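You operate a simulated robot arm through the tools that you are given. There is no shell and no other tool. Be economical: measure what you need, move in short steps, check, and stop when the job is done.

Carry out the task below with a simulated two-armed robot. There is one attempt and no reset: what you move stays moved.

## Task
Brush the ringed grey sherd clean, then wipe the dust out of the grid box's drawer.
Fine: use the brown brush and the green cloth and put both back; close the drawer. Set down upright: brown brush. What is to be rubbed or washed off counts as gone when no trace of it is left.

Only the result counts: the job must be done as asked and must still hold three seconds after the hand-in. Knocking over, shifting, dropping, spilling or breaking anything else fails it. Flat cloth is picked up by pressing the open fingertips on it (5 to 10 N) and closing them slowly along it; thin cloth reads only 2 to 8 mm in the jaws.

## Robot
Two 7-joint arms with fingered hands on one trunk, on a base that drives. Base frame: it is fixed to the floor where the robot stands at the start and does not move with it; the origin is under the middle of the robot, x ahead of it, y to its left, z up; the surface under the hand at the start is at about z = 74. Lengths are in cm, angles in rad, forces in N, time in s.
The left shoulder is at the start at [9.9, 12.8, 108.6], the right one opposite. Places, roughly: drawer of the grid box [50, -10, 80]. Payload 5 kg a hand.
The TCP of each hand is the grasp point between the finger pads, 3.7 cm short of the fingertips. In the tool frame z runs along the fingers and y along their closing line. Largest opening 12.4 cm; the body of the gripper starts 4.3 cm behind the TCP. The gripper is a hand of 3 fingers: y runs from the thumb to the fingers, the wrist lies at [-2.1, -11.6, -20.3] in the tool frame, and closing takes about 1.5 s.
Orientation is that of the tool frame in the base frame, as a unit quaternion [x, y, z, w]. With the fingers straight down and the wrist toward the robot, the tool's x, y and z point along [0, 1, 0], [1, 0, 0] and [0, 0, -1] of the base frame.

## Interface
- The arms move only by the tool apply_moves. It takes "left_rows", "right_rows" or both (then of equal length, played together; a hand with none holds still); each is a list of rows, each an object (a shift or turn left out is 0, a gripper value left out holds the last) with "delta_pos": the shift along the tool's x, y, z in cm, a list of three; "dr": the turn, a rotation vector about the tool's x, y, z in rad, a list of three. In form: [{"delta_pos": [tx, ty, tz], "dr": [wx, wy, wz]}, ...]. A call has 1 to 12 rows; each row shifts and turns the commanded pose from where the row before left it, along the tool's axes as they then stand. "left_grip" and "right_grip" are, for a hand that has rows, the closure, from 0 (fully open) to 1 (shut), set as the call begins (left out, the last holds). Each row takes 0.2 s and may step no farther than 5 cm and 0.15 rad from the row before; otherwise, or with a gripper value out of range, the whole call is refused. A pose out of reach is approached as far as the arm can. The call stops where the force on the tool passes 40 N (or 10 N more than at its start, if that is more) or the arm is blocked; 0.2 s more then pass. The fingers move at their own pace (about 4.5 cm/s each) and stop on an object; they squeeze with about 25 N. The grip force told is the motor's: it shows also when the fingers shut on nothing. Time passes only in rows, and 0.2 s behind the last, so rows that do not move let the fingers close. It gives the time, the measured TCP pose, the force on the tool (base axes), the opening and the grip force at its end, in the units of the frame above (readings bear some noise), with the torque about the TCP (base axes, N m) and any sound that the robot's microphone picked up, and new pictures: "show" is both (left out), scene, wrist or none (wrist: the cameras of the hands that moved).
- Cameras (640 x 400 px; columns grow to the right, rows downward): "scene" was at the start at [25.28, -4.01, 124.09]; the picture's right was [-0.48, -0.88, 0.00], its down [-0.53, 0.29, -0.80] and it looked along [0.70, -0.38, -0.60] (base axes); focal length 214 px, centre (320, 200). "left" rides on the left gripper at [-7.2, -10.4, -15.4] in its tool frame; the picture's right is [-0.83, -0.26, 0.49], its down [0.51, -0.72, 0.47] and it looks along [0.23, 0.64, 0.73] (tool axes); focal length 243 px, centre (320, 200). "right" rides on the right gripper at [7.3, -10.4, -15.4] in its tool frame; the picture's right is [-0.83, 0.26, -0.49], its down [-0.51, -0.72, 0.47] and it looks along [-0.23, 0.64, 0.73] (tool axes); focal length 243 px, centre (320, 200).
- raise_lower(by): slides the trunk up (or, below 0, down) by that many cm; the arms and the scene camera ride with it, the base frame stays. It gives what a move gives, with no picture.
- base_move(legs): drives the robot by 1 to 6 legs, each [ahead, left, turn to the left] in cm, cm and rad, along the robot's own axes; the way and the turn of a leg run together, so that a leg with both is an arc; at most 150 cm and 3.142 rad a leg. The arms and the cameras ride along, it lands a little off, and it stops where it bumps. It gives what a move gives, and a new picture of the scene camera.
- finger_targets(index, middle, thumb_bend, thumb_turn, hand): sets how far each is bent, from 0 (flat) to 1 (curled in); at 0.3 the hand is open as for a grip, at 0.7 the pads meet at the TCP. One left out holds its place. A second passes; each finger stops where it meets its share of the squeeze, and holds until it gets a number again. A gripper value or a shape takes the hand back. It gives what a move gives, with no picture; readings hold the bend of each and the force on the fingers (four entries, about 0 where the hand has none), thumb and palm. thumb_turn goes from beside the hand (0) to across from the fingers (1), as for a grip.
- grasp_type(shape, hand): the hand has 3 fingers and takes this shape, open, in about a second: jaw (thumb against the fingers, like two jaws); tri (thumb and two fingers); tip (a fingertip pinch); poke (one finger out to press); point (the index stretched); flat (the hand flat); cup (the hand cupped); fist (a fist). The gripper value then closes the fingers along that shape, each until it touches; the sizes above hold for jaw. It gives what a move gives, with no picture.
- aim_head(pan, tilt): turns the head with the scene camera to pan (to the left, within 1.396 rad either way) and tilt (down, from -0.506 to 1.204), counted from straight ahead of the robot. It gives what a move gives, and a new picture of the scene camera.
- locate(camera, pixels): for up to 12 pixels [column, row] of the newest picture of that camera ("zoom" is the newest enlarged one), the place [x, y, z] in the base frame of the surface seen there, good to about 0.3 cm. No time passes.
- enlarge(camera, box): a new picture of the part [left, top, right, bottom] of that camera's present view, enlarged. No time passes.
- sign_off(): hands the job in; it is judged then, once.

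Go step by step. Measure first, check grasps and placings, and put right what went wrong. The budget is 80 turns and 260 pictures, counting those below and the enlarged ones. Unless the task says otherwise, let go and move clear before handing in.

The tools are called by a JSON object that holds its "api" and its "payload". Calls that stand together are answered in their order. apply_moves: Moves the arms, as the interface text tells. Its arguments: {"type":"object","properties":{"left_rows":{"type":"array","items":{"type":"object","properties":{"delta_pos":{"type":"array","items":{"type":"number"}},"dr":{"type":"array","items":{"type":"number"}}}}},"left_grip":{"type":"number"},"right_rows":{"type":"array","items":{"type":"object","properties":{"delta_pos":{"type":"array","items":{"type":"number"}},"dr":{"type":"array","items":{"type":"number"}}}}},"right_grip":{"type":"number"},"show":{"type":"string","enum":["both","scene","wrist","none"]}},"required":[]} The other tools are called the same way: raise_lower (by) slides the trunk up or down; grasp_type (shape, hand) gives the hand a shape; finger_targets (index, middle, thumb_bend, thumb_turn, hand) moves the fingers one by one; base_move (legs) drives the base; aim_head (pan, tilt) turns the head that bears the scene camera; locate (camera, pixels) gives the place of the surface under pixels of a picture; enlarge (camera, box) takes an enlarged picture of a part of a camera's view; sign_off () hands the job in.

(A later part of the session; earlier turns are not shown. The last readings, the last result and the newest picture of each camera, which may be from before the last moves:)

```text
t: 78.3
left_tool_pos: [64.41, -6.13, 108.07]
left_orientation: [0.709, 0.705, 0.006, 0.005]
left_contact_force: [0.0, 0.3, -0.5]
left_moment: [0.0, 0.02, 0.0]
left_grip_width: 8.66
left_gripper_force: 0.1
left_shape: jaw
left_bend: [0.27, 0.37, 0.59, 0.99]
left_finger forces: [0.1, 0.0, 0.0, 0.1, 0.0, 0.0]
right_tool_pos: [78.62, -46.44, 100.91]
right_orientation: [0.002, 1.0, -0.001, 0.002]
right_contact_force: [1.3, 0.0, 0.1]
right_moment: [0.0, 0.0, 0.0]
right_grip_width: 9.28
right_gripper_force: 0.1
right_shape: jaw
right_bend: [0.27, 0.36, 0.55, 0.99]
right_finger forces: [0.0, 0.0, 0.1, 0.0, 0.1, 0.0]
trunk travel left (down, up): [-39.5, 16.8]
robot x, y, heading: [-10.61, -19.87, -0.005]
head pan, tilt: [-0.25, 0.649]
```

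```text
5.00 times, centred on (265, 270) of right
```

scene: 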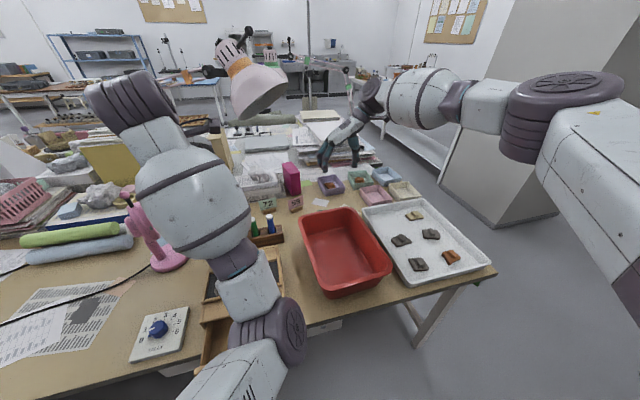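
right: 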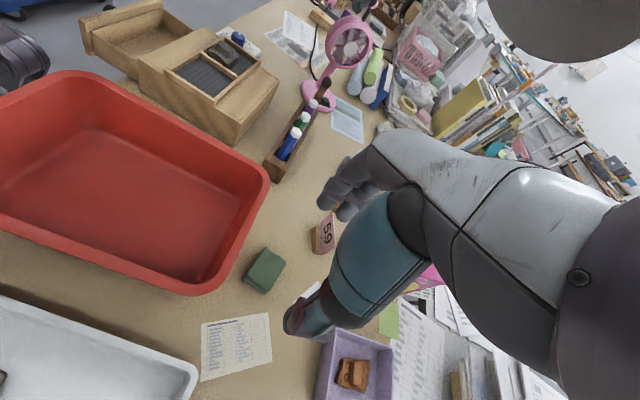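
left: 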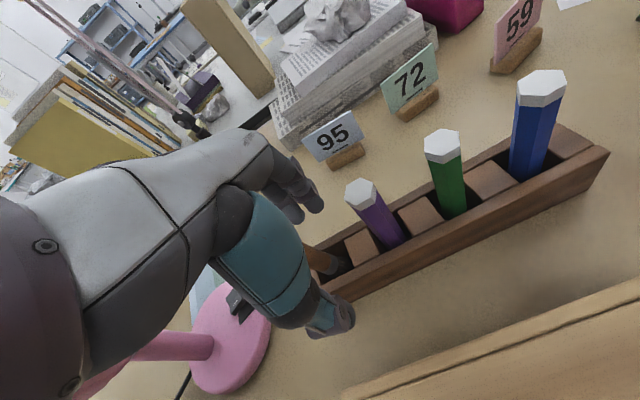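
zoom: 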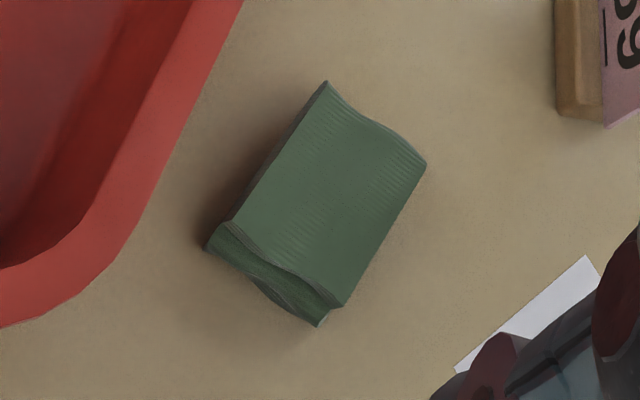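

The cloth is a folded pad, x 76.9–82, y −44.5…−38, top z≈76.6. I'll hover over it, biased away from the bin rim (x≤74, z 83.4).

{"api": "apply_moves", "payload": {"right_rows": [{"delta_pos": [-0.9, 2.5, 3]}, {"delta_pos": [-0.9, 2.6, 3]}, {"delta_pos": [0, 0, 4]}, {"delta_pos": [0, 0, 4]}, {"delta_pos": [0, 0, 2]}, {}], "show": "both"}}

{"api": "enlarge", "payload": {"camera": "right", "box": [200, 180, 420, 360]}}

{"api": "enlarge", "payload": {"camera": "scene", "box": [290, 140, 390, 230]}}

```text
t: 79.7
left_tool_pos: [64.39, -5.86, 107.99]
left_orientation: [0.708, 0.706, 0.005, 0.007]
left_contact_force: [0.5, -0.2, -0.7]
left_moment: [-0.01, 0.02, -0.03]
left_grip_width: 8.66
left_gripper_force: 0.0
left_shape: jaw
left_bend: [0.27, 0.37, 0.59, 0.99]
left_finger forces: [0.0, 0.0, 0.1, 0.1, 0.0, 0.0]
right_tool_pos: [79.18, -43.11, 85.84]
right_orientation: [0.004, 1.0, -0.001, 0.003]
right_contact_force: [0.1, 0.5, 0.1]
right_moment: [0.01, 0.01, -0.02]
right_grip_width: 9.29
right_gripper_force: 0.1
right_shape: jaw
right_bend: [0.27, 0.36, 0.55, 0.99]
right_finger forces: [0.1, 0.1, 0.0, 0.0, 0.0, 0.0]
right hand out of reach, approached as far as the arm can: row 2, 3, 4, 5
trunk travel left (down, up): [-39.5, 16.8]
robot x, y, heading: [-10.49, -19.63, -0.002]
head pan, tilt: [-0.25, 0.649]
```

scene: 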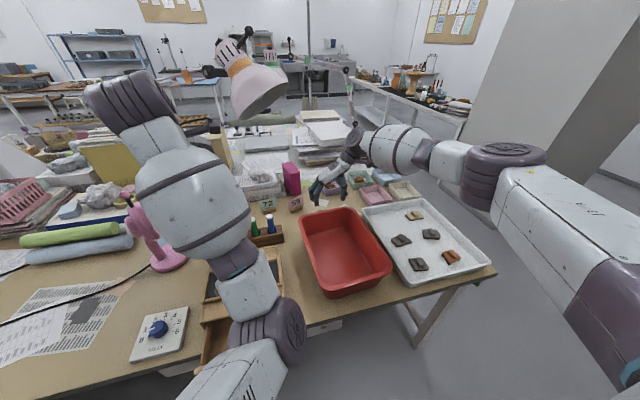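
right: 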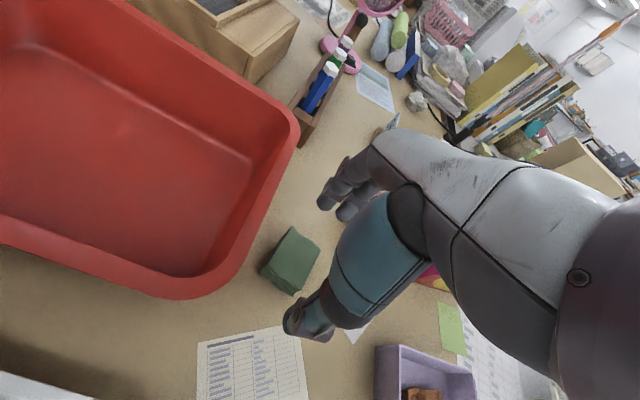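

```text
2.22 times, centred on (310, 270) of right
```

zoom: 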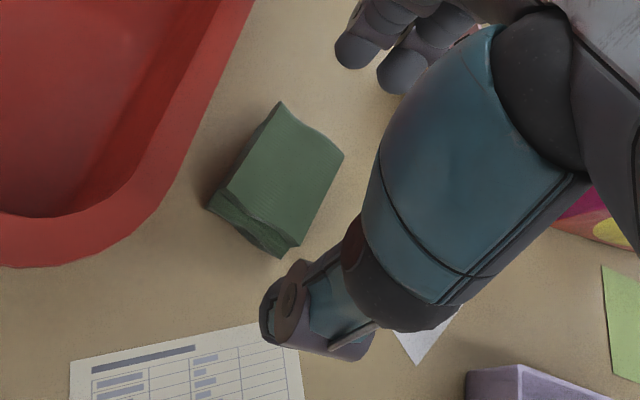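

```text
4.44 times, centred on (340, 185) of scene
```

zoom: 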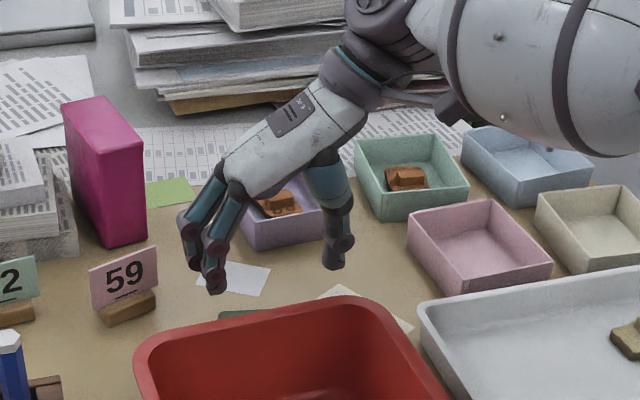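

The hand stopped short of reach; I'll shift the left hand aside from the lamp, lift the right a bit, then drive 6 cm ahead.

{"api": "apply_moves", "payload": {"left_rows": [{"delta_pos": [2, 0, 0]}, {"delta_pos": [2, 0, 0]}, {"delta_pos": [1, 0, 0]}], "right_rows": [{"delta_pos": [1, 0, -3]}, {"delta_pos": [1, 0, -2]}, {}], "show": "none"}}

{"api": "base_move", "payload": {"legs": [[6, 0, 0]]}}

{"api": "apply_moves", "payload": {"right_rows": [{}], "show": "wrist"}}

```text
t: 80.5
left_tool_pos: [64.32, -1.0, 107.79]
left_orientation: [0.709, 0.706, 0.005, 0.006]
left_contact_force: [1.2, 0.7, -0.8]
left_moment: [-0.02, -0.02, 0.02]
left_grip_width: 8.67
left_gripper_force: 0.1
left_shape: jaw
left_bend: [0.27, 0.37, 0.59, 0.99]
left_finger forces: [0.0, 0.0, 0.0, 0.0, 0.1, 0.1]
right_tool_pos: [77.3, -43.09, 90.79]
right_orientation: [0.002, 1.0, -0.002, 0.001]
right_contact_force: [0.3, -0.5, 0.1]
right_moment: [0.0, 0.04, 0.01]
right_grip_width: 9.32
right_gripper_force: 0.1
right_shape: jaw
right_bend: [0.27, 0.36, 0.55, 0.99]
right_finger forces: [0.0, 0.0, 0.0, 0.0, 0.0, 0.0]
trunk travel left (down, up): [-39.5, 16.8]
robot x, y, heading: [-10.68, -19.49, -0.003]
head pan, tilt: [-0.25, 0.649]
```

```text
t: 81.5
left_tool_pos: [70.03, -1.04, 108.08]
left_orientation: [0.708, 0.706, 0.005, 0.007]
left_contact_force: [-0.3, 0.4, 0.5]
left_moment: [0.03, -0.01, -0.02]
left_grip_width: 8.64
left_gripper_force: 0.1
left_shape: jaw
left_bend: [0.27, 0.37, 0.59, 0.99]
left_finger forces: [0.0, 0.0, 0.0, 0.0, 0.0, 0.0]
right_tool_pos: [83.0, -43.22, 90.89]
right_orientation: [0.003, 1.0, -0.001, 0.002]
right_contact_force: [0.1, 0.4, 0.2]
right_moment: [-0.01, -0.02, -0.03]
right_grip_width: 9.28
right_gripper_force: 0.0
right_shape: jaw
right_bend: [0.27, 0.36, 0.55, 0.99]
right_finger forces: [0.0, 0.1, 0.0, 0.0, 0.0, 0.1]
trunk travel left (down, up): [-39.5, 16.8]
robot x, y, heading: [-4.63, -19.61, -0.001]
head pan, tilt: [-0.25, 0.649]
```

scene: 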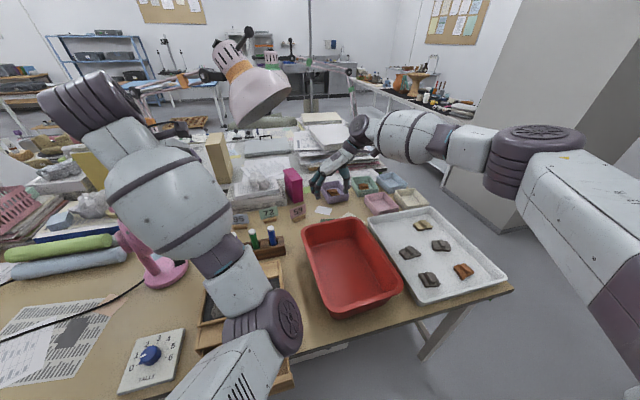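

```text
t: 81.8
left_tool_pos: [69.88, -1.04, 108.12]
left_orientation: [0.709, 0.705, 0.006, 0.008]
left_contact_force: [-0.6, 0.1, 0.3]
left_moment: [0.03, -0.01, 0.01]
left_grip_width: 8.64
left_gripper_force: 0.0
left_shape: jaw
left_bend: [0.27, 0.37, 0.59, 0.99]
left_finger forces: [0.0, 0.1, 0.1, 0.0, 0.0, 0.1]
right_tool_pos: [83.02, -43.26, 90.93]
right_orientation: [0.003, 1.0, -0.001, 0.003]
right_contact_force: [0.1, 0.2, 0.5]
right_moment: [-0.01, -0.04, -0.01]
right_grip_width: 9.33
right_gripper_force: 0.1
right_shape: jaw
right_bend: [0.27, 0.36, 0.55, 0.99]
right_finger forces: [0.1, 0.0, 0.0, 0.0, 0.0, 0.0]
trunk travel left (down, up): [-39.5, 16.8]
robot x, y, heading: [-4.91, -19.54, -0.004]
head pan, tilt: [-0.25, 0.649]
```

right: 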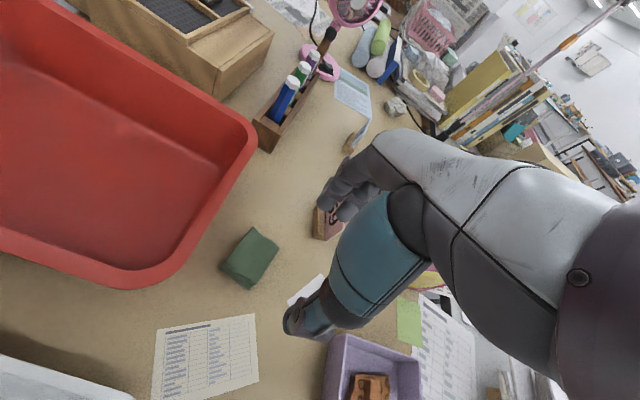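

Now within reach. Aligning over the cloth at (80.2, −41.4), down to z≈83.

{"api": "apply_moves", "payload": {"right_rows": [{"delta_pos": [1.4, 0.9, 1]}, {"delta_pos": [1.4, 0.9, 2]}, {"delta_pos": [0, 0, 3]}, {"delta_pos": [0, 0, 2]}, {}], "show": "wrist"}}

{"api": "enlarge", "payload": {"camera": "right", "box": [220, 170, 400, 350]}}

{"api": "enlarge", "payload": {"camera": "scene", "box": [290, 150, 390, 240]}}

```text
t: 83.0
left_tool_pos: [70.07, -1.07, 107.98]
left_orientation: [0.709, 0.706, 0.005, 0.006]
left_contact_force: [0.4, 0.5, 0.3]
left_moment: [0.01, 0.0, -0.01]
left_grip_width: 8.66
left_gripper_force: 0.1
left_shape: jaw
left_bend: [0.27, 0.37, 0.59, 0.99]
left_finger forces: [0.0, 0.0, 0.0, 0.0, 0.0, 0.0]
right_tool_pos: [80.25, -41.53, 82.88]
right_orientation: [0.003, 1.0, -0.001, 0.001]
right_contact_force: [-0.1, -0.1, 0.4]
right_moment: [-0.03, -0.02, 0.04]
right_grip_width: 9.25
right_gripper_force: 0.1
right_shape: jaw
right_bend: [0.27, 0.36, 0.55, 0.99]
right_finger forces: [0.1, 0.0, 0.1, 0.1, 0.0, 0.0]
trunk travel left (down, up): [-39.5, 16.8]
robot x, y, heading: [-4.62, -19.17, -0.002]
head pan, tilt: [-0.25, 0.649]
```

right: 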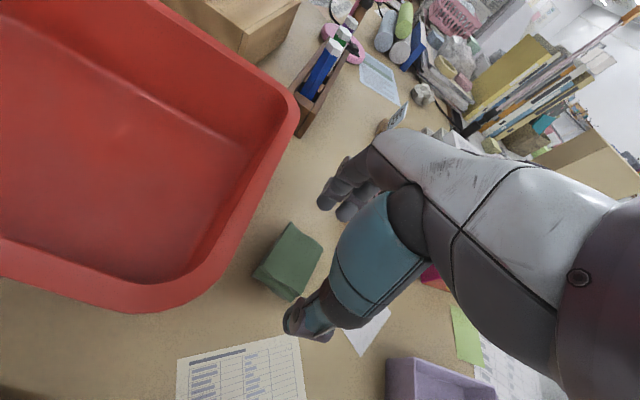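

```text
2.22 times, centred on (310, 260) of right
```

zoom: 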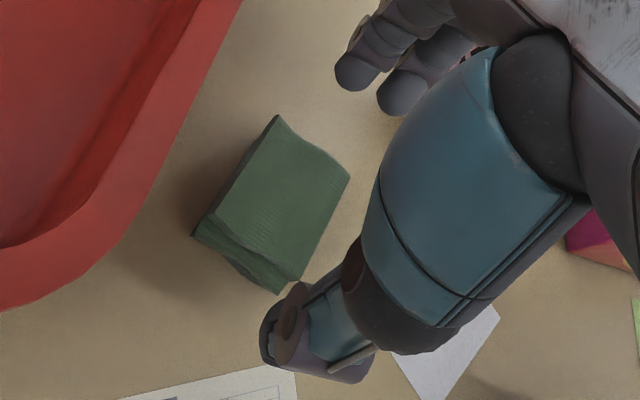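

```text
4.44 times, centred on (340, 195) of scene
```

zoom: 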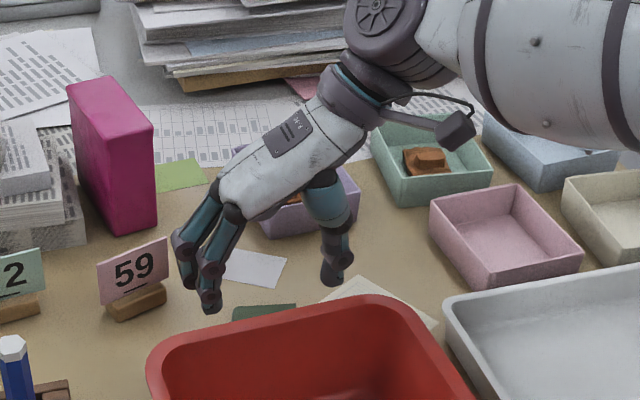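

The cloth lies between thumb and fingers. Descending to z≈78.9 and closing slowly.

{"api": "apply_moves", "payload": {"right_rows": [{"delta_pos": [0, 0.1, 1.5]}, {"delta_pos": [0, 0, 1.5]}, {"delta_pos": [0, 0, 0.9]}, {}], "show": "none"}}

{"api": "apply_moves", "payload": {"right_rows": [{}, {}, {}, {}, {}, {}, {}, {}, {}], "right_grip": 0.7, "show": "wrist"}}

{"api": "enlarge", "payload": {"camera": "right", "box": [220, 170, 400, 350]}}

```text
t: 84.0
left_tool_pos: [70.25, -1.08, 107.92]
left_orientation: [0.708, 0.706, 0.004, 0.007]
left_contact_force: [0.3, 0.6, -0.3]
left_moment: [0.0, 0.0, -0.01]
left_grip_width: 8.67
left_gripper_force: 0.1
left_shape: jaw
left_bend: [0.27, 0.37, 0.59, 0.99]
left_finger forces: [0.0, 0.1, 0.0, 0.0, 0.0, 0.0]
right_tool_pos: [80.37, -41.42, 78.74]
right_orientation: [0.003, 1.0, -0.001, 0.002]
right_contact_force: [0.3, -0.1, 0.8]
right_moment: [0.0, -0.01, 0.03]
right_grip_width: 9.32
right_gripper_force: 0.0
right_shape: jaw
right_bend: [0.27, 0.36, 0.55, 0.99]
right_finger forces: [0.0, 0.0, 0.0, 0.1, 0.1, 0.0]
trunk travel left (down, up): [-39.5, 16.8]
robot x, y, heading: [-4.97, -19.76, -0.009]
head pan, tilt: [-0.25, 0.649]
```

```text
t: 86.0
left_tool_pos: [70.16, -1.09, 108.0]
left_orientation: [0.708, 0.706, 0.005, 0.006]
left_contact_force: [0.6, 0.1, 0.1]
left_moment: [0.01, -0.08, 0.0]
left_grip_width: 8.69
left_gripper_force: 0.0
left_shape: jaw
left_bend: [0.27, 0.37, 0.59, 0.99]
left_finger forces: [0.0, 0.1, 0.1, 0.0, 0.0, 0.0]
right_tool_pos: [80.39, -41.41, 78.84]
right_orientation: [0.002, 1.0, -0.001, 0.001]
right_contact_force: [0.0, 0.3, -0.3]
right_moment: [0.0, 0.0, -0.01]
right_grip_width: 6.08
right_gripper_force: 25.5
right_shape: jaw
right_bend: [0.74, 0.47, 0.69, 1.0]
right_finger forces: [13.9, 8.2, 0.0, 0.0, 22.2, 0.1]
trunk travel left (down, up): [-39.5, 16.8]
robot x, y, heading: [-4.57, -19.49, -0.007]
head pan, tilt: [-0.25, 0.649]
```

right: 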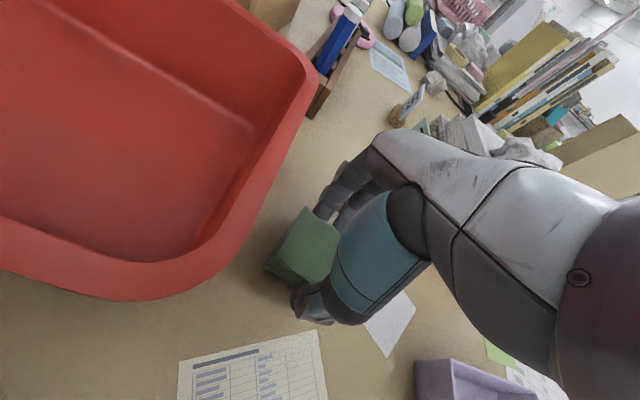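

```text
2.22 times, centred on (310, 260) of right
```

zoom: 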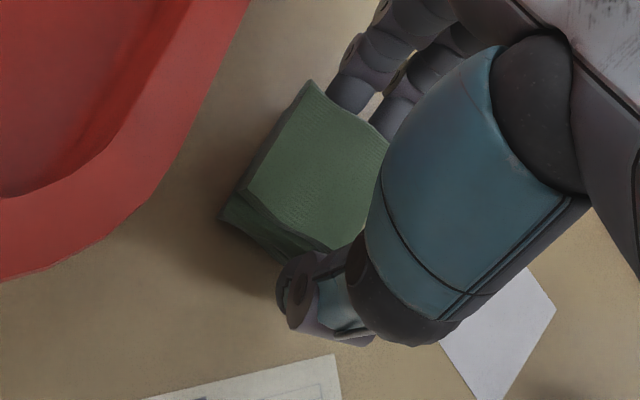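

The pad is gripped as a solid block (6.1 cm, forces on both sides). Lifting it clear.

{"api": "apply_moves", "payload": {"right_rows": [{"delta_pos": [0, 0, -2]}, {"delta_pos": [0, 0, -4]}, {"delta_pos": [0, 0, -4]}, {"delta_pos": [0, 0, -4]}, {"delta_pos": [0, 0, -4]}, {"delta_pos": [0, 0, -4]}, {}], "show": "wrist"}}

{"api": "enlarge", "payload": {"camera": "scene", "box": [280, 80, 400, 220]}}

```text
t: 87.7
left_tool_pos: [70.29, -1.11, 107.83]
left_orientation: [0.709, 0.706, 0.005, 0.006]
left_contact_force: [0.3, 0.3, -0.2]
left_moment: [0.01, 0.0, -0.02]
left_grip_width: 8.68
left_gripper_force: 0.1
left_shape: jaw
left_bend: [0.27, 0.37, 0.59, 0.99]
left_finger forces: [0.1, 0.0, 0.0, 0.1, 0.0, 0.1]
right_tool_pos: [80.12, -41.59, 100.67]
right_orientation: [0.002, 1.0, 0.0, 0.001]
right_contact_force: [0.5, 0.1, -0.4]
right_moment: [0.0, 0.06, 0.0]
right_grip_width: 6.03
right_gripper_force: 24.6
right_shape: jaw
right_bend: [0.74, 0.47, 0.69, 1.0]
right_finger forces: [13.9, 8.2, 0.0, 0.0, 22.3, 0.1]
trunk travel left (down, up): [-39.5, 16.8]
robot x, y, heading: [-4.6, -19.58, -0.007]
head pan, tilt: [-0.25, 0.649]
```

right: 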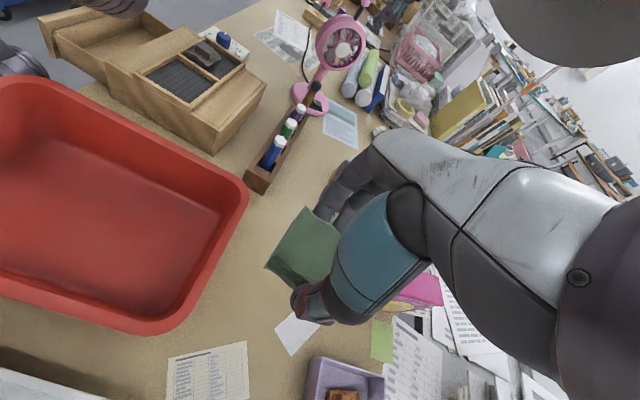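

```text
2.86 times, centred on (340, 150) of scene
```

zoom: 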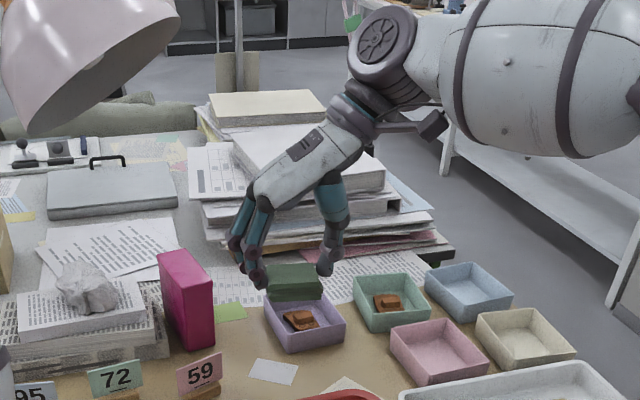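

Cloth held firmly. Driving back, then left, then a bit further back to face the drawer.

{"api": "base_move", "payload": {"legs": [[-21, 0, 0], [0, 20, 0], [-5, 0, 0]]}}

{"api": "enlarge", "payload": {"camera": "right", "box": [0, 0, 638, 398]}}

```text
t: 91.8
left_tool_pos: [44.93, 19.58, 107.61]
left_orientation: [0.706, 0.708, 0.004, 0.005]
left_contact_force: [0.6, -0.2, 0.1]
left_moment: [0.0, 0.02, 0.02]
left_grip_width: 8.67
left_gripper_force: 0.0
left_shape: jaw
left_bend: [0.27, 0.37, 0.59, 0.99]
left_finger forces: [0.0, 0.0, 0.0, 0.1, 0.0, 0.0]
right_tool_pos: [55.05, -20.79, 100.33]
right_orientation: [0.0, 1.0, -0.001, 0.0]
right_contact_force: [1.2, 0.2, -0.8]
right_moment: [0.0, 0.05, 0.03]
right_grip_width: 6.04
right_gripper_force: 24.9
right_shape: jaw
right_bend: [0.74, 0.47, 0.69, 1.0]
right_finger forces: [14.0, 8.3, 0.0, 0.0, 22.3, 0.0]
trunk travel left (down, up): [-39.5, 16.8]
robot x, y, heading: [-29.79, 1.11, 0.002]
head pan, tilt: [-0.25, 0.649]
```

scene: 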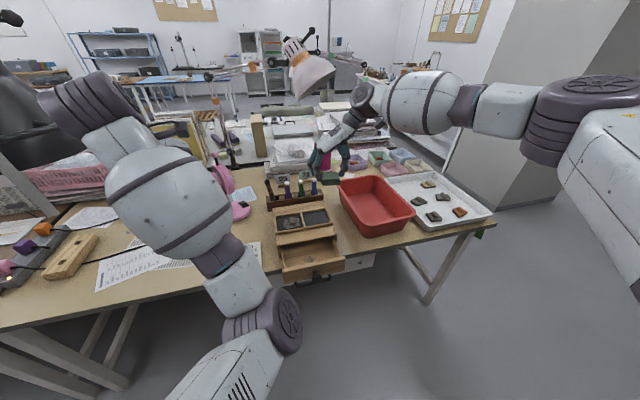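

```text
1.00 times, centred on (319, 199) of right (not enlarged: the box is as wide or as high as the picture)
```

zoom: 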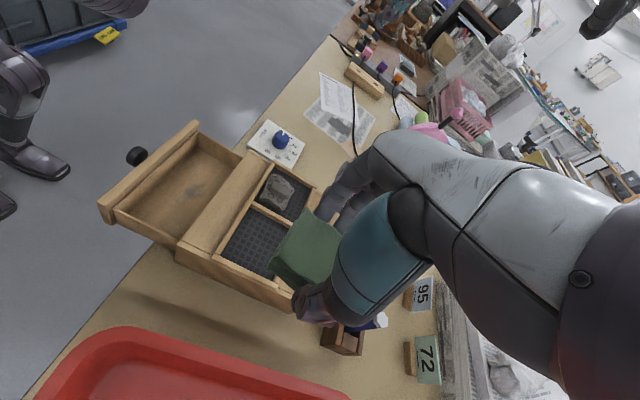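

The drawer and its dust patch (about 193,188) are well seen from the right camera; measuring the extent.

{"api": "enlarge", "payload": {"camera": "right", "box": [120, 120, 260, 250]}}

{"api": "locate", "payload": {"camera": "zoom", "pixels": [[360, 190], [310, 220], [400, 150], [330, 170], [370, 240], [260, 240], [440, 110], [190, 300], [330, 60], [400, 330]]}}

```text
3.08 times, centred on (190, 185) of right
```

zoom: 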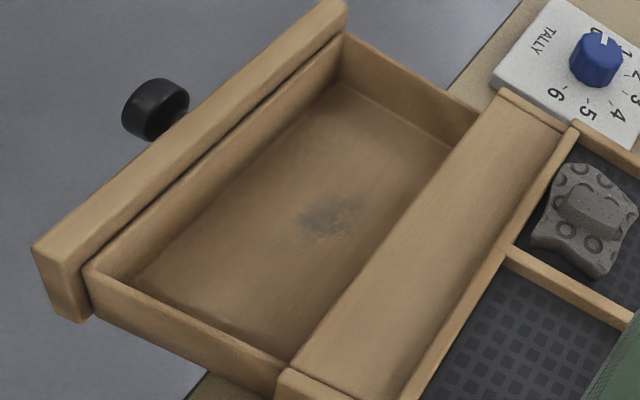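

```text
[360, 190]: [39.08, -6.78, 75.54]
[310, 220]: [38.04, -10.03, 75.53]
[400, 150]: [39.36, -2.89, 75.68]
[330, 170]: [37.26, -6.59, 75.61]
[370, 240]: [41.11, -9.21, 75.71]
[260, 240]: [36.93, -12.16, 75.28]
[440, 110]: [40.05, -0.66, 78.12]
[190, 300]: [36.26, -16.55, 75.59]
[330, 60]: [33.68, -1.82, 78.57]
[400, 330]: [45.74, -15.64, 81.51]
```

Dust centre is about (38.7, −9), ±1.8 cm. Moving the cloth over the open drawer and down to just above the walls.

{"api": "apply_moves", "payload": {"right_rows": [{"delta_pos": [3.3, 2.35, 0]}, {"delta_pos": [3.3, 2.35, 0]}, {"delta_pos": [3.3, 2.35, 0]}, {"delta_pos": [3.3, 2.35, 0]}, {"delta_pos": [3.1, 2.35, 0]}, {"delta_pos": [0, 0, 4]}, {"delta_pos": [0, 0, 4]}, {"delta_pos": [0, 0, 4.5]}, {}], "show": "both"}}

{"api": "enlarge", "payload": {"camera": "scene", "box": [257, 190, 377, 290]}}

{"api": "enlarge", "payload": {"camera": "right", "box": [180, 160, 420, 360]}}

```text
t: 93.8
left_tool_pos: [44.41, 19.61, 107.96]
left_orientation: [0.707, 0.708, 0.004, 0.005]
left_contact_force: [-0.6, -0.9, 0.2]
left_moment: [0.0, 0.01, 0.01]
left_grip_width: 8.66
left_gripper_force: 0.1
left_shape: jaw
left_bend: [0.27, 0.37, 0.59, 0.99]
left_finger forces: [0.0, 0.0, 0.0, 0.1, 0.1, 0.0]
right_tool_pos: [38.36, -9.22, 88.23]
right_orientation: [0.0, 1.0, -0.001, 0.002]
right_contact_force: [0.7, 0.2, 0.0]
right_moment: [0.0, -0.04, 0.02]
right_grip_width: 6.05
right_gripper_force: 24.9
right_shape: jaw
right_bend: [0.74, 0.47, 0.69, 1.0]
right_finger forces: [13.9, 8.3, 0.0, 0.0, 22.3, 0.1]
trunk travel left (down, up): [-39.5, 16.8]
robot x, y, heading: [-30.12, 0.55, -0.004]
head pan, tilt: [-0.25, 0.649]
```

scene: 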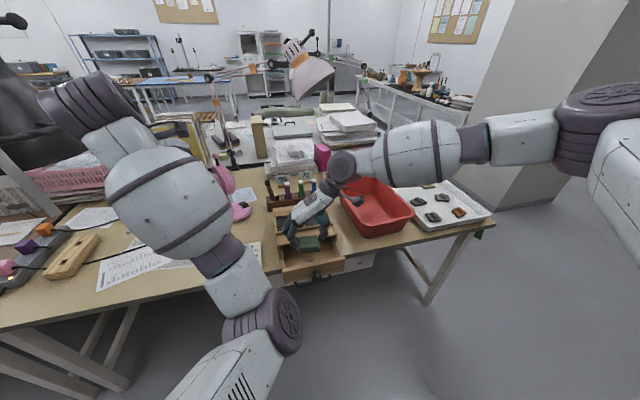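
right: 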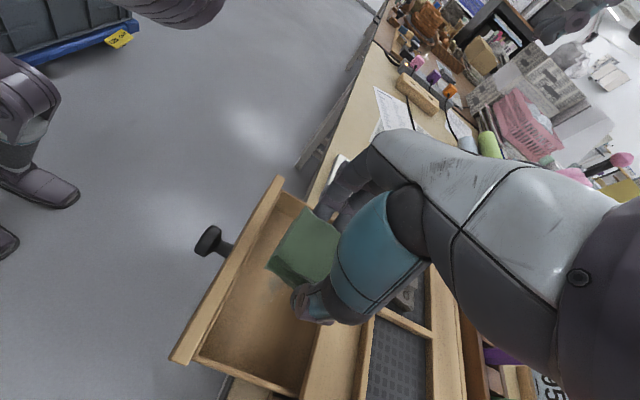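

```text
4.00 times, centred on (317, 240) of scene
```

zoom: 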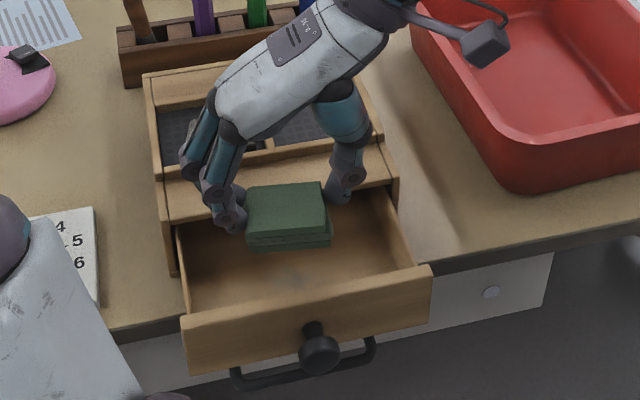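

```text
2.00 times, centred on (300, 260) of right
```

zoom: 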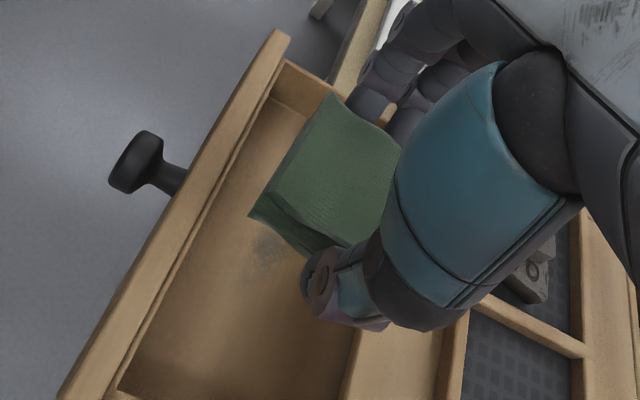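

Lined up between front wall and lid. Lowering the pad on to the drawer floor in small steps.

{"api": "apply_moves", "payload": {"right_rows": [{"delta_pos": [0, 0, 3]}, {"delta_pos": [0, 0, 3]}, {"delta_pos": [0, 0, 1]}, {"delta_pos": [0, 0, 0.4]}, {"delta_pos": [0, 0, 0.2]}, {}], "show": "none"}}

{"api": "enlarge", "payload": {"camera": "scene", "box": [257, 190, 377, 290]}}

```text
t: 95.2
left_tool_pos: [44.51, 19.64, 107.86]
left_orientation: [0.706, 0.708, 0.006, 0.006]
left_contact_force: [-0.2, -0.3, 0.5]
left_moment: [0.0, 0.0, 0.01]
left_grip_width: 8.64
left_gripper_force: 0.0
left_shape: jaw
left_bend: [0.27, 0.37, 0.59, 0.99]
left_finger forces: [0.0, 0.1, 0.0, 0.0, 0.1, 0.0]
right_tool_pos: [38.63, -8.94, 80.49]
right_orientation: [-0.001, 1.0, -0.001, 0.002]
right_contact_force: [0.2, 0.7, 0.1]
right_moment: [0.02, 0.01, -0.03]
right_grip_width: 6.06
right_gripper_force: 24.6
right_shape: jaw
right_bend: [0.74, 0.47, 0.69, 1.0]
right_finger forces: [14.0, 8.3, 0.1, 0.0, 22.3, 0.0]
trunk travel left (down, up): [-39.5, 16.8]
robot x, y, heading: [-30.05, 0.68, 0.002]
head pan, tilt: [-0.25, 0.649]
```

```text
4.00 times, centred on (317, 240) of scene
```

zoom: 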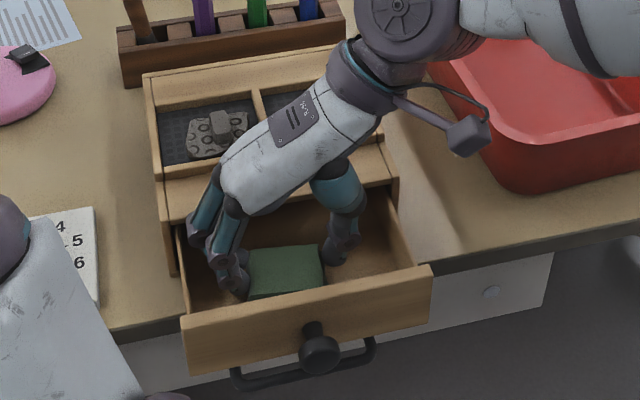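

{"api": "apply_moves", "payload": {"right_rows": [{"delta_pos": [0, 0, 0.2]}, {"delta_pos": [0, 0, 0.15]}, {}], "show": "none"}}

```text
t: 96.0
left_tool_pos: [44.56, 19.74, 107.95]
left_orientation: [0.707, 0.707, 0.004, 0.006]
left_contact_force: [0.5, -0.4, 0.5]
left_moment: [0.0, -0.03, -0.03]
left_grip_width: 8.69
left_gripper_force: 0.0
left_shape: jaw
left_bend: [0.27, 0.37, 0.59, 0.99]
left_finger forces: [0.1, 0.0, 0.1, 0.0, 0.1, 0.1]
right_tool_pos: [38.57, -8.91, 80.26]
right_orientation: [0.0, 1.0, -0.001, 0.002]
right_contact_force: [0.4, -1.6, 6.7]
right_moment: [-0.07, -0.02, -0.01]
right_grip_width: 6.04
right_gripper_force: 25.3
right_shape: jaw
right_bend: [0.74, 0.47, 0.69, 1.0]
right_finger forces: [14.3, 8.4, 0.0, 0.0, 24.0, 0.0]
trunk travel left (down, up): [-39.5, 16.8]
robot x, y, heading: [-29.87, 0.39, 0.0]
head pan, tilt: [-0.25, 0.649]
```

Contact at 6.7 N. Rubbing sideways (along y) so the drawer isn't pushed.

{"api": "apply_moves", "payload": {"right_rows": [{"delta_pos": [0, 1, 0]}, {"delta_pos": [0, 1, 0]}, {"delta_pos": [0, -1, 0]}, {"delta_pos": [0, -1, 0]}, {"delta_pos": [0, -1, 0]}, {"delta_pos": [0, -1, 0]}, {"delta_pos": [0, 1, 0]}, {"delta_pos": [0, 1, 0]}, {"delta_pos": [0, 1, 0]}, {"delta_pos": [0, 1, 0]}, {"delta_pos": [0, -1, 0]}, {"delta_pos": [0, -1, 0]}], "show": "none"}}

{"api": "apply_moves", "payload": {"right_rows": [{"delta_pos": [0, 1, 0.05]}, {"delta_pos": [0, 1, 0]}, {"delta_pos": [0.5, -1, 0]}, {"delta_pos": [0, -1, 0]}, {"delta_pos": [0, -1, 0]}, {"delta_pos": [0, -1, 0]}, {"delta_pos": [0, 1, 0]}, {"delta_pos": [0, 1, 0]}, {"delta_pos": [0, 1, 0]}, {"delta_pos": [0, 1, 0]}, {"delta_pos": [-0.5, -1, 0]}, {"delta_pos": [0, -1, 0]}], "show": "none"}}

{"api": "apply_moves", "payload": {"right_rows": [{"delta_pos": [0, 0, -2]}, {"delta_pos": [0, 0, -3]}, {"delta_pos": [0, 0, -3]}, {"delta_pos": [0, -4, -2]}, {"delta_pos": [0, -4, -2]}, {"delta_pos": [0, -4, 0]}, {}], "show": "none"}}

{"api": "enlarge", "payload": {"camera": "right", "box": [160, 120, 380, 340]}}

{"api": "enlarge", "payload": {"camera": "scene", "box": [277, 220, 357, 280]}}

```text
t: 98.6
left_tool_pos: [44.52, 19.54, 107.9]
left_orientation: [0.706, 0.708, 0.006, 0.007]
left_contact_force: [-0.2, 0.3, -0.4]
left_moment: [0.03, -0.01, 0.04]
left_grip_width: 8.67
left_gripper_force: 0.1
left_shape: jaw
left_bend: [0.27, 0.37, 0.59, 0.99]
left_finger forces: [0.0, 0.0, 0.1, 0.1, 0.1, 0.1]
right_tool_pos: [38.33, -9.03, 80.23]
right_orientation: [-0.001, 1.0, -0.001, 0.002]
right_contact_force: [-0.1, 2.9, 4.4]
right_moment: [0.11, 0.0, 0.0]
right_grip_width: 5.99
right_gripper_force: 24.2
right_shape: jaw
right_bend: [0.74, 0.48, 0.69, 1.0]
right_finger forces: [16.1, 9.2, 0.0, 0.0, 23.0, 0.0]
trunk travel left (down, up): [-39.5, 16.8]
robot x, y, heading: [-30.7, 0.27, -0.002]
head pan, tilt: [-0.25, 0.649]
```

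```text
t: 101.2
left_tool_pos: [44.54, 19.62, 107.88]
left_orientation: [0.707, 0.708, 0.005, 0.006]
left_contact_force: [0.2, 0.1, -0.2]
left_moment: [0.04, 0.02, 0.0]
left_grip_width: 8.67
left_gripper_force: 0.1
left_shape: jaw
left_bend: [0.27, 0.37, 0.59, 0.99]
left_finger forces: [0.0, 0.1, 0.1, 0.1, 0.1, 0.0]
right_tool_pos: [38.48, -8.85, 80.13]
right_orientation: [0.0, 1.0, -0.001, 0.001]
right_contact_force: [0.2, 5.1, 9.8]
right_moment: [0.22, 0.01, 0.01]
right_grip_width: 6.05
right_gripper_force: 24.7
right_shape: jaw
right_bend: [0.74, 0.47, 0.7, 1.0]
right_finger forces: [17.3, 10.6, 0.0, 0.1, 22.5, 0.1]
trunk travel left (down, up): [-39.5, 16.8]
robot x, y, heading: [-30.01, 0.7, -0.002]
head pan, tilt: [-0.25, 0.649]
```

```text
t: 102.8
left_tool_pos: [44.67, 19.71, 107.96]
left_orientation: [0.707, 0.707, 0.004, 0.006]
left_contact_force: [0.9, 0.3, -0.2]
left_moment: [-0.03, 0.02, -0.01]
left_grip_width: 8.67
left_gripper_force: 0.1
left_shape: jaw
left_bend: [0.27, 0.37, 0.59, 0.99]
left_finger forces: [0.0, 0.0, 0.0, 0.1, 0.0, 0.0]
right_tool_pos: [38.44, -20.97, 92.31]
right_orientation: [0.0, 1.0, 0.0, 0.0]
right_contact_force: [-0.2, 0.0, -0.5]
right_moment: [0.02, 0.0, 0.0]
right_grip_width: 6.07
right_gripper_force: 25.3
right_shape: jaw
right_bend: [0.74, 0.47, 0.69, 1.0]
right_finger forces: [15.1, 8.8, 0.0, 0.0, 24.0, 0.1]
trunk travel left (down, up): [-39.5, 16.8]
robot x, y, heading: [-30.44, 0.66, 0.0]
head pan, tilt: [-0.25, 0.649]
```

```text
1.82 times, centred on (270, 230) of right
```

zoom: 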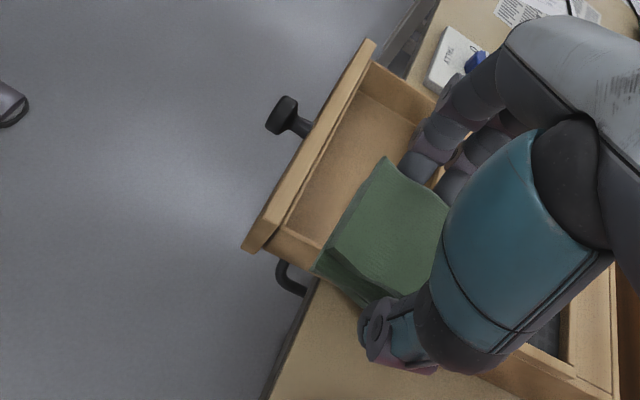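

```text
6.67 times, centred on (317, 250) of scene
```

zoom: 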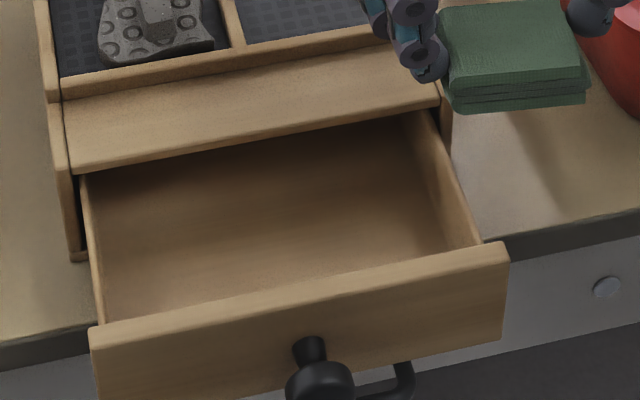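

The dust looks gone from this view; I'll raise and pull the hand away to the earlier viewpoint to check the whole floor, including behind the front wall.

{"api": "apply_moves", "payload": {"right_rows": [{"delta_pos": [0, 0, -4]}, {"delta_pos": [-3.5, 0, -3]}, {"delta_pos": [-4, 0, -1]}, {"delta_pos": [-4, 0, 0]}, {"delta_pos": [-4, 0, 0]}, {"delta_pos": [-1, 0, 0]}, {}], "show": "none"}}

{"api": "enlarge", "payload": {"camera": "right", "box": [120, 120, 260, 250]}}

```text
t: 104.4
left_tool_pos: [44.6, 19.58, 107.8]
left_orientation: [0.707, 0.707, 0.004, 0.006]
left_contact_force: [-0.8, -0.9, 0.1]
left_moment: [-0.04, 0.01, 0.03]
left_grip_width: 8.67
left_gripper_force: 0.2
left_shape: jaw
left_bend: [0.27, 0.37, 0.59, 0.99]
left_finger forces: [0.0, 0.0, 0.0, 0.0, 0.1, 0.0]
right_tool_pos: [54.78, -20.85, 100.06]
right_orientation: [0.0, 1.0, -0.001, 0.002]
right_contact_force: [0.2, 0.4, -0.5]
right_moment: [0.02, 0.0, 0.01]
right_grip_width: 6.05
right_gripper_force: 25.2
right_shape: jaw
right_bend: [0.74, 0.47, 0.69, 1.0]
right_finger forces: [15.0, 8.8, 0.0, 0.1, 23.8, 0.0]
trunk travel left (down, up): [-39.5, 16.8]
robot x, y, heading: [-30.39, 0.73, 0.001]
head pan, tilt: [-0.25, 0.649]
```

```text
3.08 times, centred on (190, 185) of right
```

zoom: 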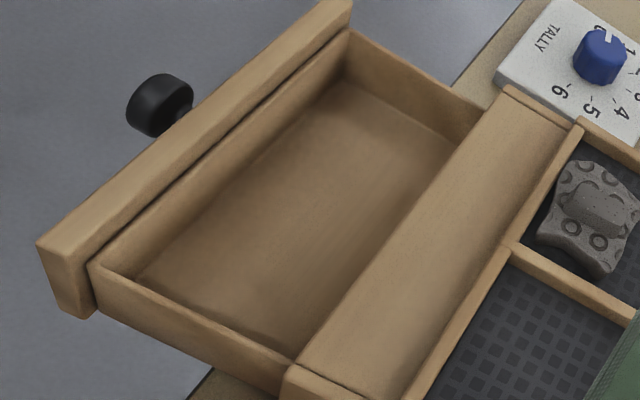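

The drawer floor is clean. A last close zoom, then I'll drive back to the cloth's place.

{"api": "enlarge", "payload": {"camera": "right", "box": [170, 165, 220, 210]}}

{"api": "base_move", "payload": {"legs": [[5, 0, 0], [0, -20, 0], [21, 0, 0]]}}

{"api": "apply_moves", "payload": {"right_rows": [{}], "show": "wrist"}}

```text
8.89 times, centred on (195, 188) of right
```

zoom: 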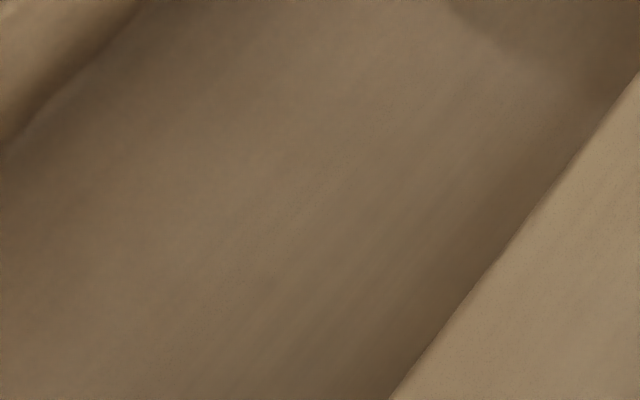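

```text
t: 108.5
left_tool_pos: [70.22, -0.5, 107.96]
left_orientation: [0.709, 0.705, 0.005, 0.006]
left_contact_force: [-0.6, 0.0, 0.8]
left_moment: [0.01, -0.01, -0.01]
left_grip_width: 8.66
left_gripper_force: 0.2
left_shape: jaw
left_bend: [0.27, 0.37, 0.59, 0.99]
left_finger forces: [0.0, 0.0, 0.0, 0.0, 0.0, 0.0]
right_tool_pos: [80.37, -41.06, 100.23]
right_orientation: [0.004, 1.0, -0.001, 0.002]
right_contact_force: [-0.3, 0.0, -0.1]
right_moment: [0.01, -0.01, 0.02]
right_grip_width: 6.03
right_gripper_force: 24.8
right_shape: jaw
right_bend: [0.74, 0.47, 0.69, 1.0]
right_finger forces: [15.2, 8.7, 0.1, 0.1, 23.8, 0.0]
trunk travel left (down, up): [-39.5, 16.8]
robot x, y, heading: [-4.66, -19.07, -0.01]
head pan, tilt: [-0.25, 0.649]
```

scene: 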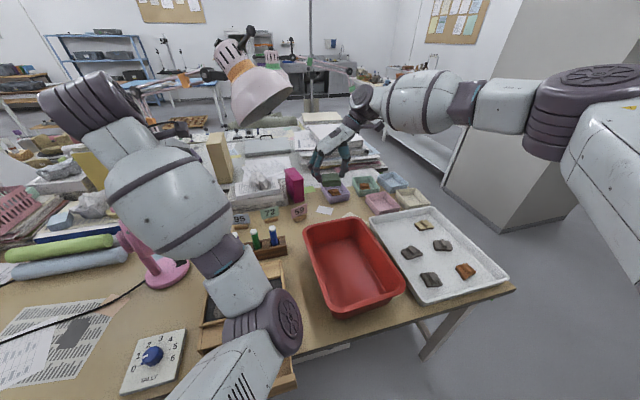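

```text
t: 108.9
left_tool_pos: [70.33, -0.51, 107.94]
left_orientation: [0.709, 0.705, 0.006, 0.007]
left_contact_force: [0.2, 0.6, 0.5]
left_moment: [-0.01, -0.03, -0.05]
left_grip_width: 8.68
left_gripper_force: 0.0
left_shape: jaw
left_bend: [0.27, 0.37, 0.59, 0.99]
left_finger forces: [0.1, 0.0, 0.0, 0.0, 0.0, 0.0]
right_tool_pos: [80.32, -41.07, 100.3]
right_orientation: [0.003, 1.0, -0.002, 0.001]
right_contact_force: [-0.6, 0.5, -0.3]
right_moment: [-0.02, -0.03, -0.03]
right_grip_width: 6.05
right_gripper_force: 25.0
right_shape: jaw
right_bend: [0.74, 0.47, 0.69, 1.0]
right_finger forces: [15.2, 8.7, 0.0, 0.0, 23.8, 0.1]
trunk travel left (down, up): [-39.5, 16.8]
robot x, y, heading: [-4.31, -18.88, -0.007]
head pan, tilt: [-0.25, 0.649]
```

right: 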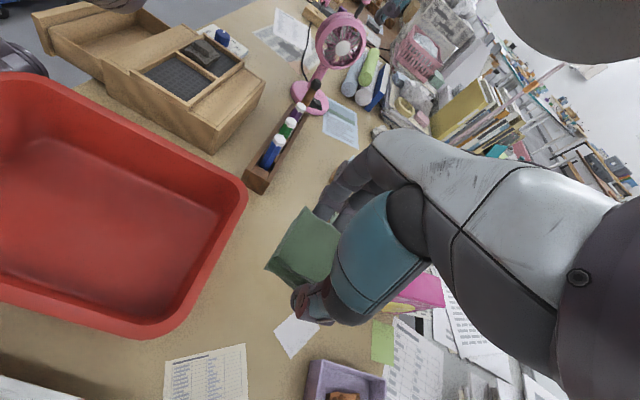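

Back over the cloth's spot (80.3, −41.1). Correcting −0.35 in y and lowering.

{"api": "apply_moves", "payload": {"right_rows": [{"delta_pos": [0, -0.35, 4]}, {"delta_pos": [0, 0, 4.5]}, {"delta_pos": [0, 0, 4.5]}, {"delta_pos": [0, 0, 4.5]}, {"delta_pos": [0, 0, 2.7]}, {"delta_pos": [0, 0, 0.7]}, {}], "show": "none"}}

{"api": "apply_moves", "payload": {"right_rows": [{"delta_pos": [0, 0, 0.2]}, {"delta_pos": [0, 0, 0.2]}, {}], "show": "wrist"}}

```text
t: 110.5
left_tool_pos: [70.39, -0.63, 107.88]
left_orientation: [0.709, 0.705, 0.005, 0.006]
left_contact_force: [0.2, 0.0, -0.3]
left_moment: [-0.02, 0.01, 0.0]
left_grip_width: 8.66
left_gripper_force: 0.0
left_shape: jaw
left_bend: [0.27, 0.37, 0.59, 0.99]
left_finger forces: [0.0, 0.0, 0.0, 0.0, 0.1, 0.1]
right_tool_pos: [80.64, -41.51, 79.28]
right_orientation: [0.004, 1.0, 0.0, 0.002]
right_contact_force: [-0.8, -0.3, 0.3]
right_moment: [-0.01, -0.02, -0.01]
right_grip_width: 6.05
right_gripper_force: 25.4
right_shape: jaw
right_bend: [0.74, 0.47, 0.69, 1.0]
right_finger forces: [15.1, 8.8, 0.0, 0.0, 23.8, 0.0]
trunk travel left (down, up): [-39.5, 16.8]
robot x, y, heading: [-4.89, -18.57, -0.007]
head pan, tilt: [-0.25, 0.649]
```

```text
t: 111.3
left_tool_pos: [70.44, -0.59, 107.86]
left_orientation: [0.709, 0.705, 0.006, 0.006]
left_contact_force: [0.1, 0.6, -0.3]
left_moment: [-0.03, 0.03, 0.01]
left_grip_width: 8.64
left_gripper_force: 0.1
left_shape: jaw
left_bend: [0.27, 0.37, 0.59, 0.99]
left_finger forces: [0.0, 0.0, 0.0, 0.0, 0.1, 0.0]
right_tool_pos: [80.48, -41.55, 78.87]
right_orientation: [0.003, 1.0, -0.001, 0.002]
right_contact_force: [0.0, 0.3, -0.7]
right_moment: [0.0, 0.04, -0.01]
right_grip_width: 6.04
right_gripper_force: 25.6
right_shape: jaw
right_bend: [0.74, 0.47, 0.69, 1.0]
right_finger forces: [15.0, 8.7, 0.1, 0.0, 23.8, 0.0]
trunk travel left (down, up): [-39.5, 16.8]
robot x, y, heading: [-4.55, -19.02, -0.003]
head pan, tilt: [-0.25, 0.649]
```

right: 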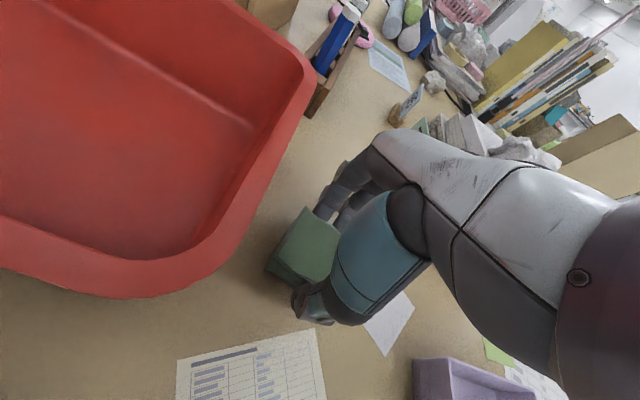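

Same view as when it was picked up. A touch lower until contact, then release.

{"api": "apply_moves", "payload": {"right_rows": [{"delta_pos": [0, 0.1, 0.15]}, {"delta_pos": [0, 0, 0.1]}, {}], "show": "none"}}

{"api": "apply_moves", "payload": {"right_rows": [{}, {}, {}, {}, {}, {}, {}, {}], "right_grip": 0.25, "show": "wrist"}}

```text
t: 112.1
left_tool_pos: [70.38, -0.55, 107.89]
left_orientation: [0.709, 0.705, 0.004, 0.006]
left_contact_force: [0.0, -0.6, 0.2]
left_moment: [0.03, 0.0, 0.03]
left_grip_width: 8.66
left_gripper_force: 0.0
left_shape: jaw
left_bend: [0.27, 0.37, 0.59, 0.99]
left_finger forces: [0.1, 0.0, 0.0, 0.0, 0.1, 0.0]
right_tool_pos: [80.65, -41.41, 78.76]
right_orientation: [0.003, 1.0, -0.002, 0.001]
right_contact_force: [0.5, 0.7, 3.6]
right_moment: [0.05, -0.01, 0.01]
right_grip_width: 6.02
right_gripper_force: 25.2
right_shape: jaw
right_bend: [0.74, 0.47, 0.7, 1.0]
right_finger forces: [15.2, 9.0, 0.0, 0.0, 23.8, 0.1]
trunk travel left (down, up): [-39.5, 16.8]
robot x, y, heading: [-4.35, -19.07, -0.006]
head pan, tilt: [-0.25, 0.649]
```

```text
t: 113.9
left_tool_pos: [70.38, -0.61, 107.87]
left_orientation: [0.709, 0.705, 0.005, 0.006]
left_contact_force: [-1.1, -1.2, 0.6]
left_moment: [0.0, 0.02, 0.01]
left_grip_width: 8.68
left_gripper_force: 0.2
left_shape: jaw
left_bend: [0.27, 0.37, 0.59, 0.99]
left_finger forces: [0.0, 0.1, 0.1, 0.0, 0.0, 0.0]
right_tool_pos: [80.55, -41.51, 78.63]
right_orientation: [0.004, 1.0, 0.0, 0.002]
right_contact_force: [0.2, -0.2, 0.7]
right_moment: [-0.01, 0.04, 0.01]
right_grip_width: 9.27
right_gripper_force: 0.0
right_shape: jaw
right_bend: [0.27, 0.36, 0.55, 0.99]
right_finger forces: [0.0, 0.1, 0.0, 0.0, 0.1, 0.0]
trunk travel left (down, up): [-39.5, 16.8]
robot x, y, heading: [-4.35, -19.06, -0.01]
head pan, tilt: [-0.25, 0.649]
```

right: 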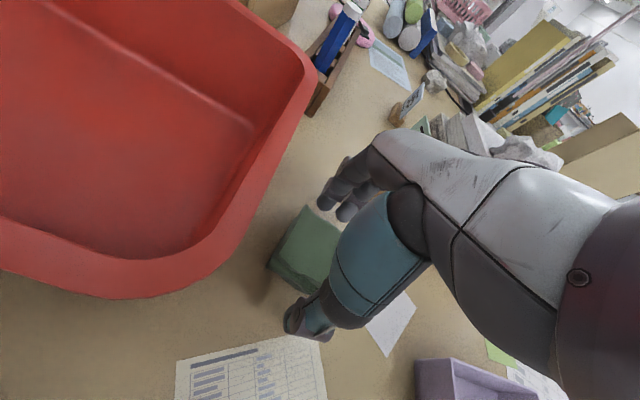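

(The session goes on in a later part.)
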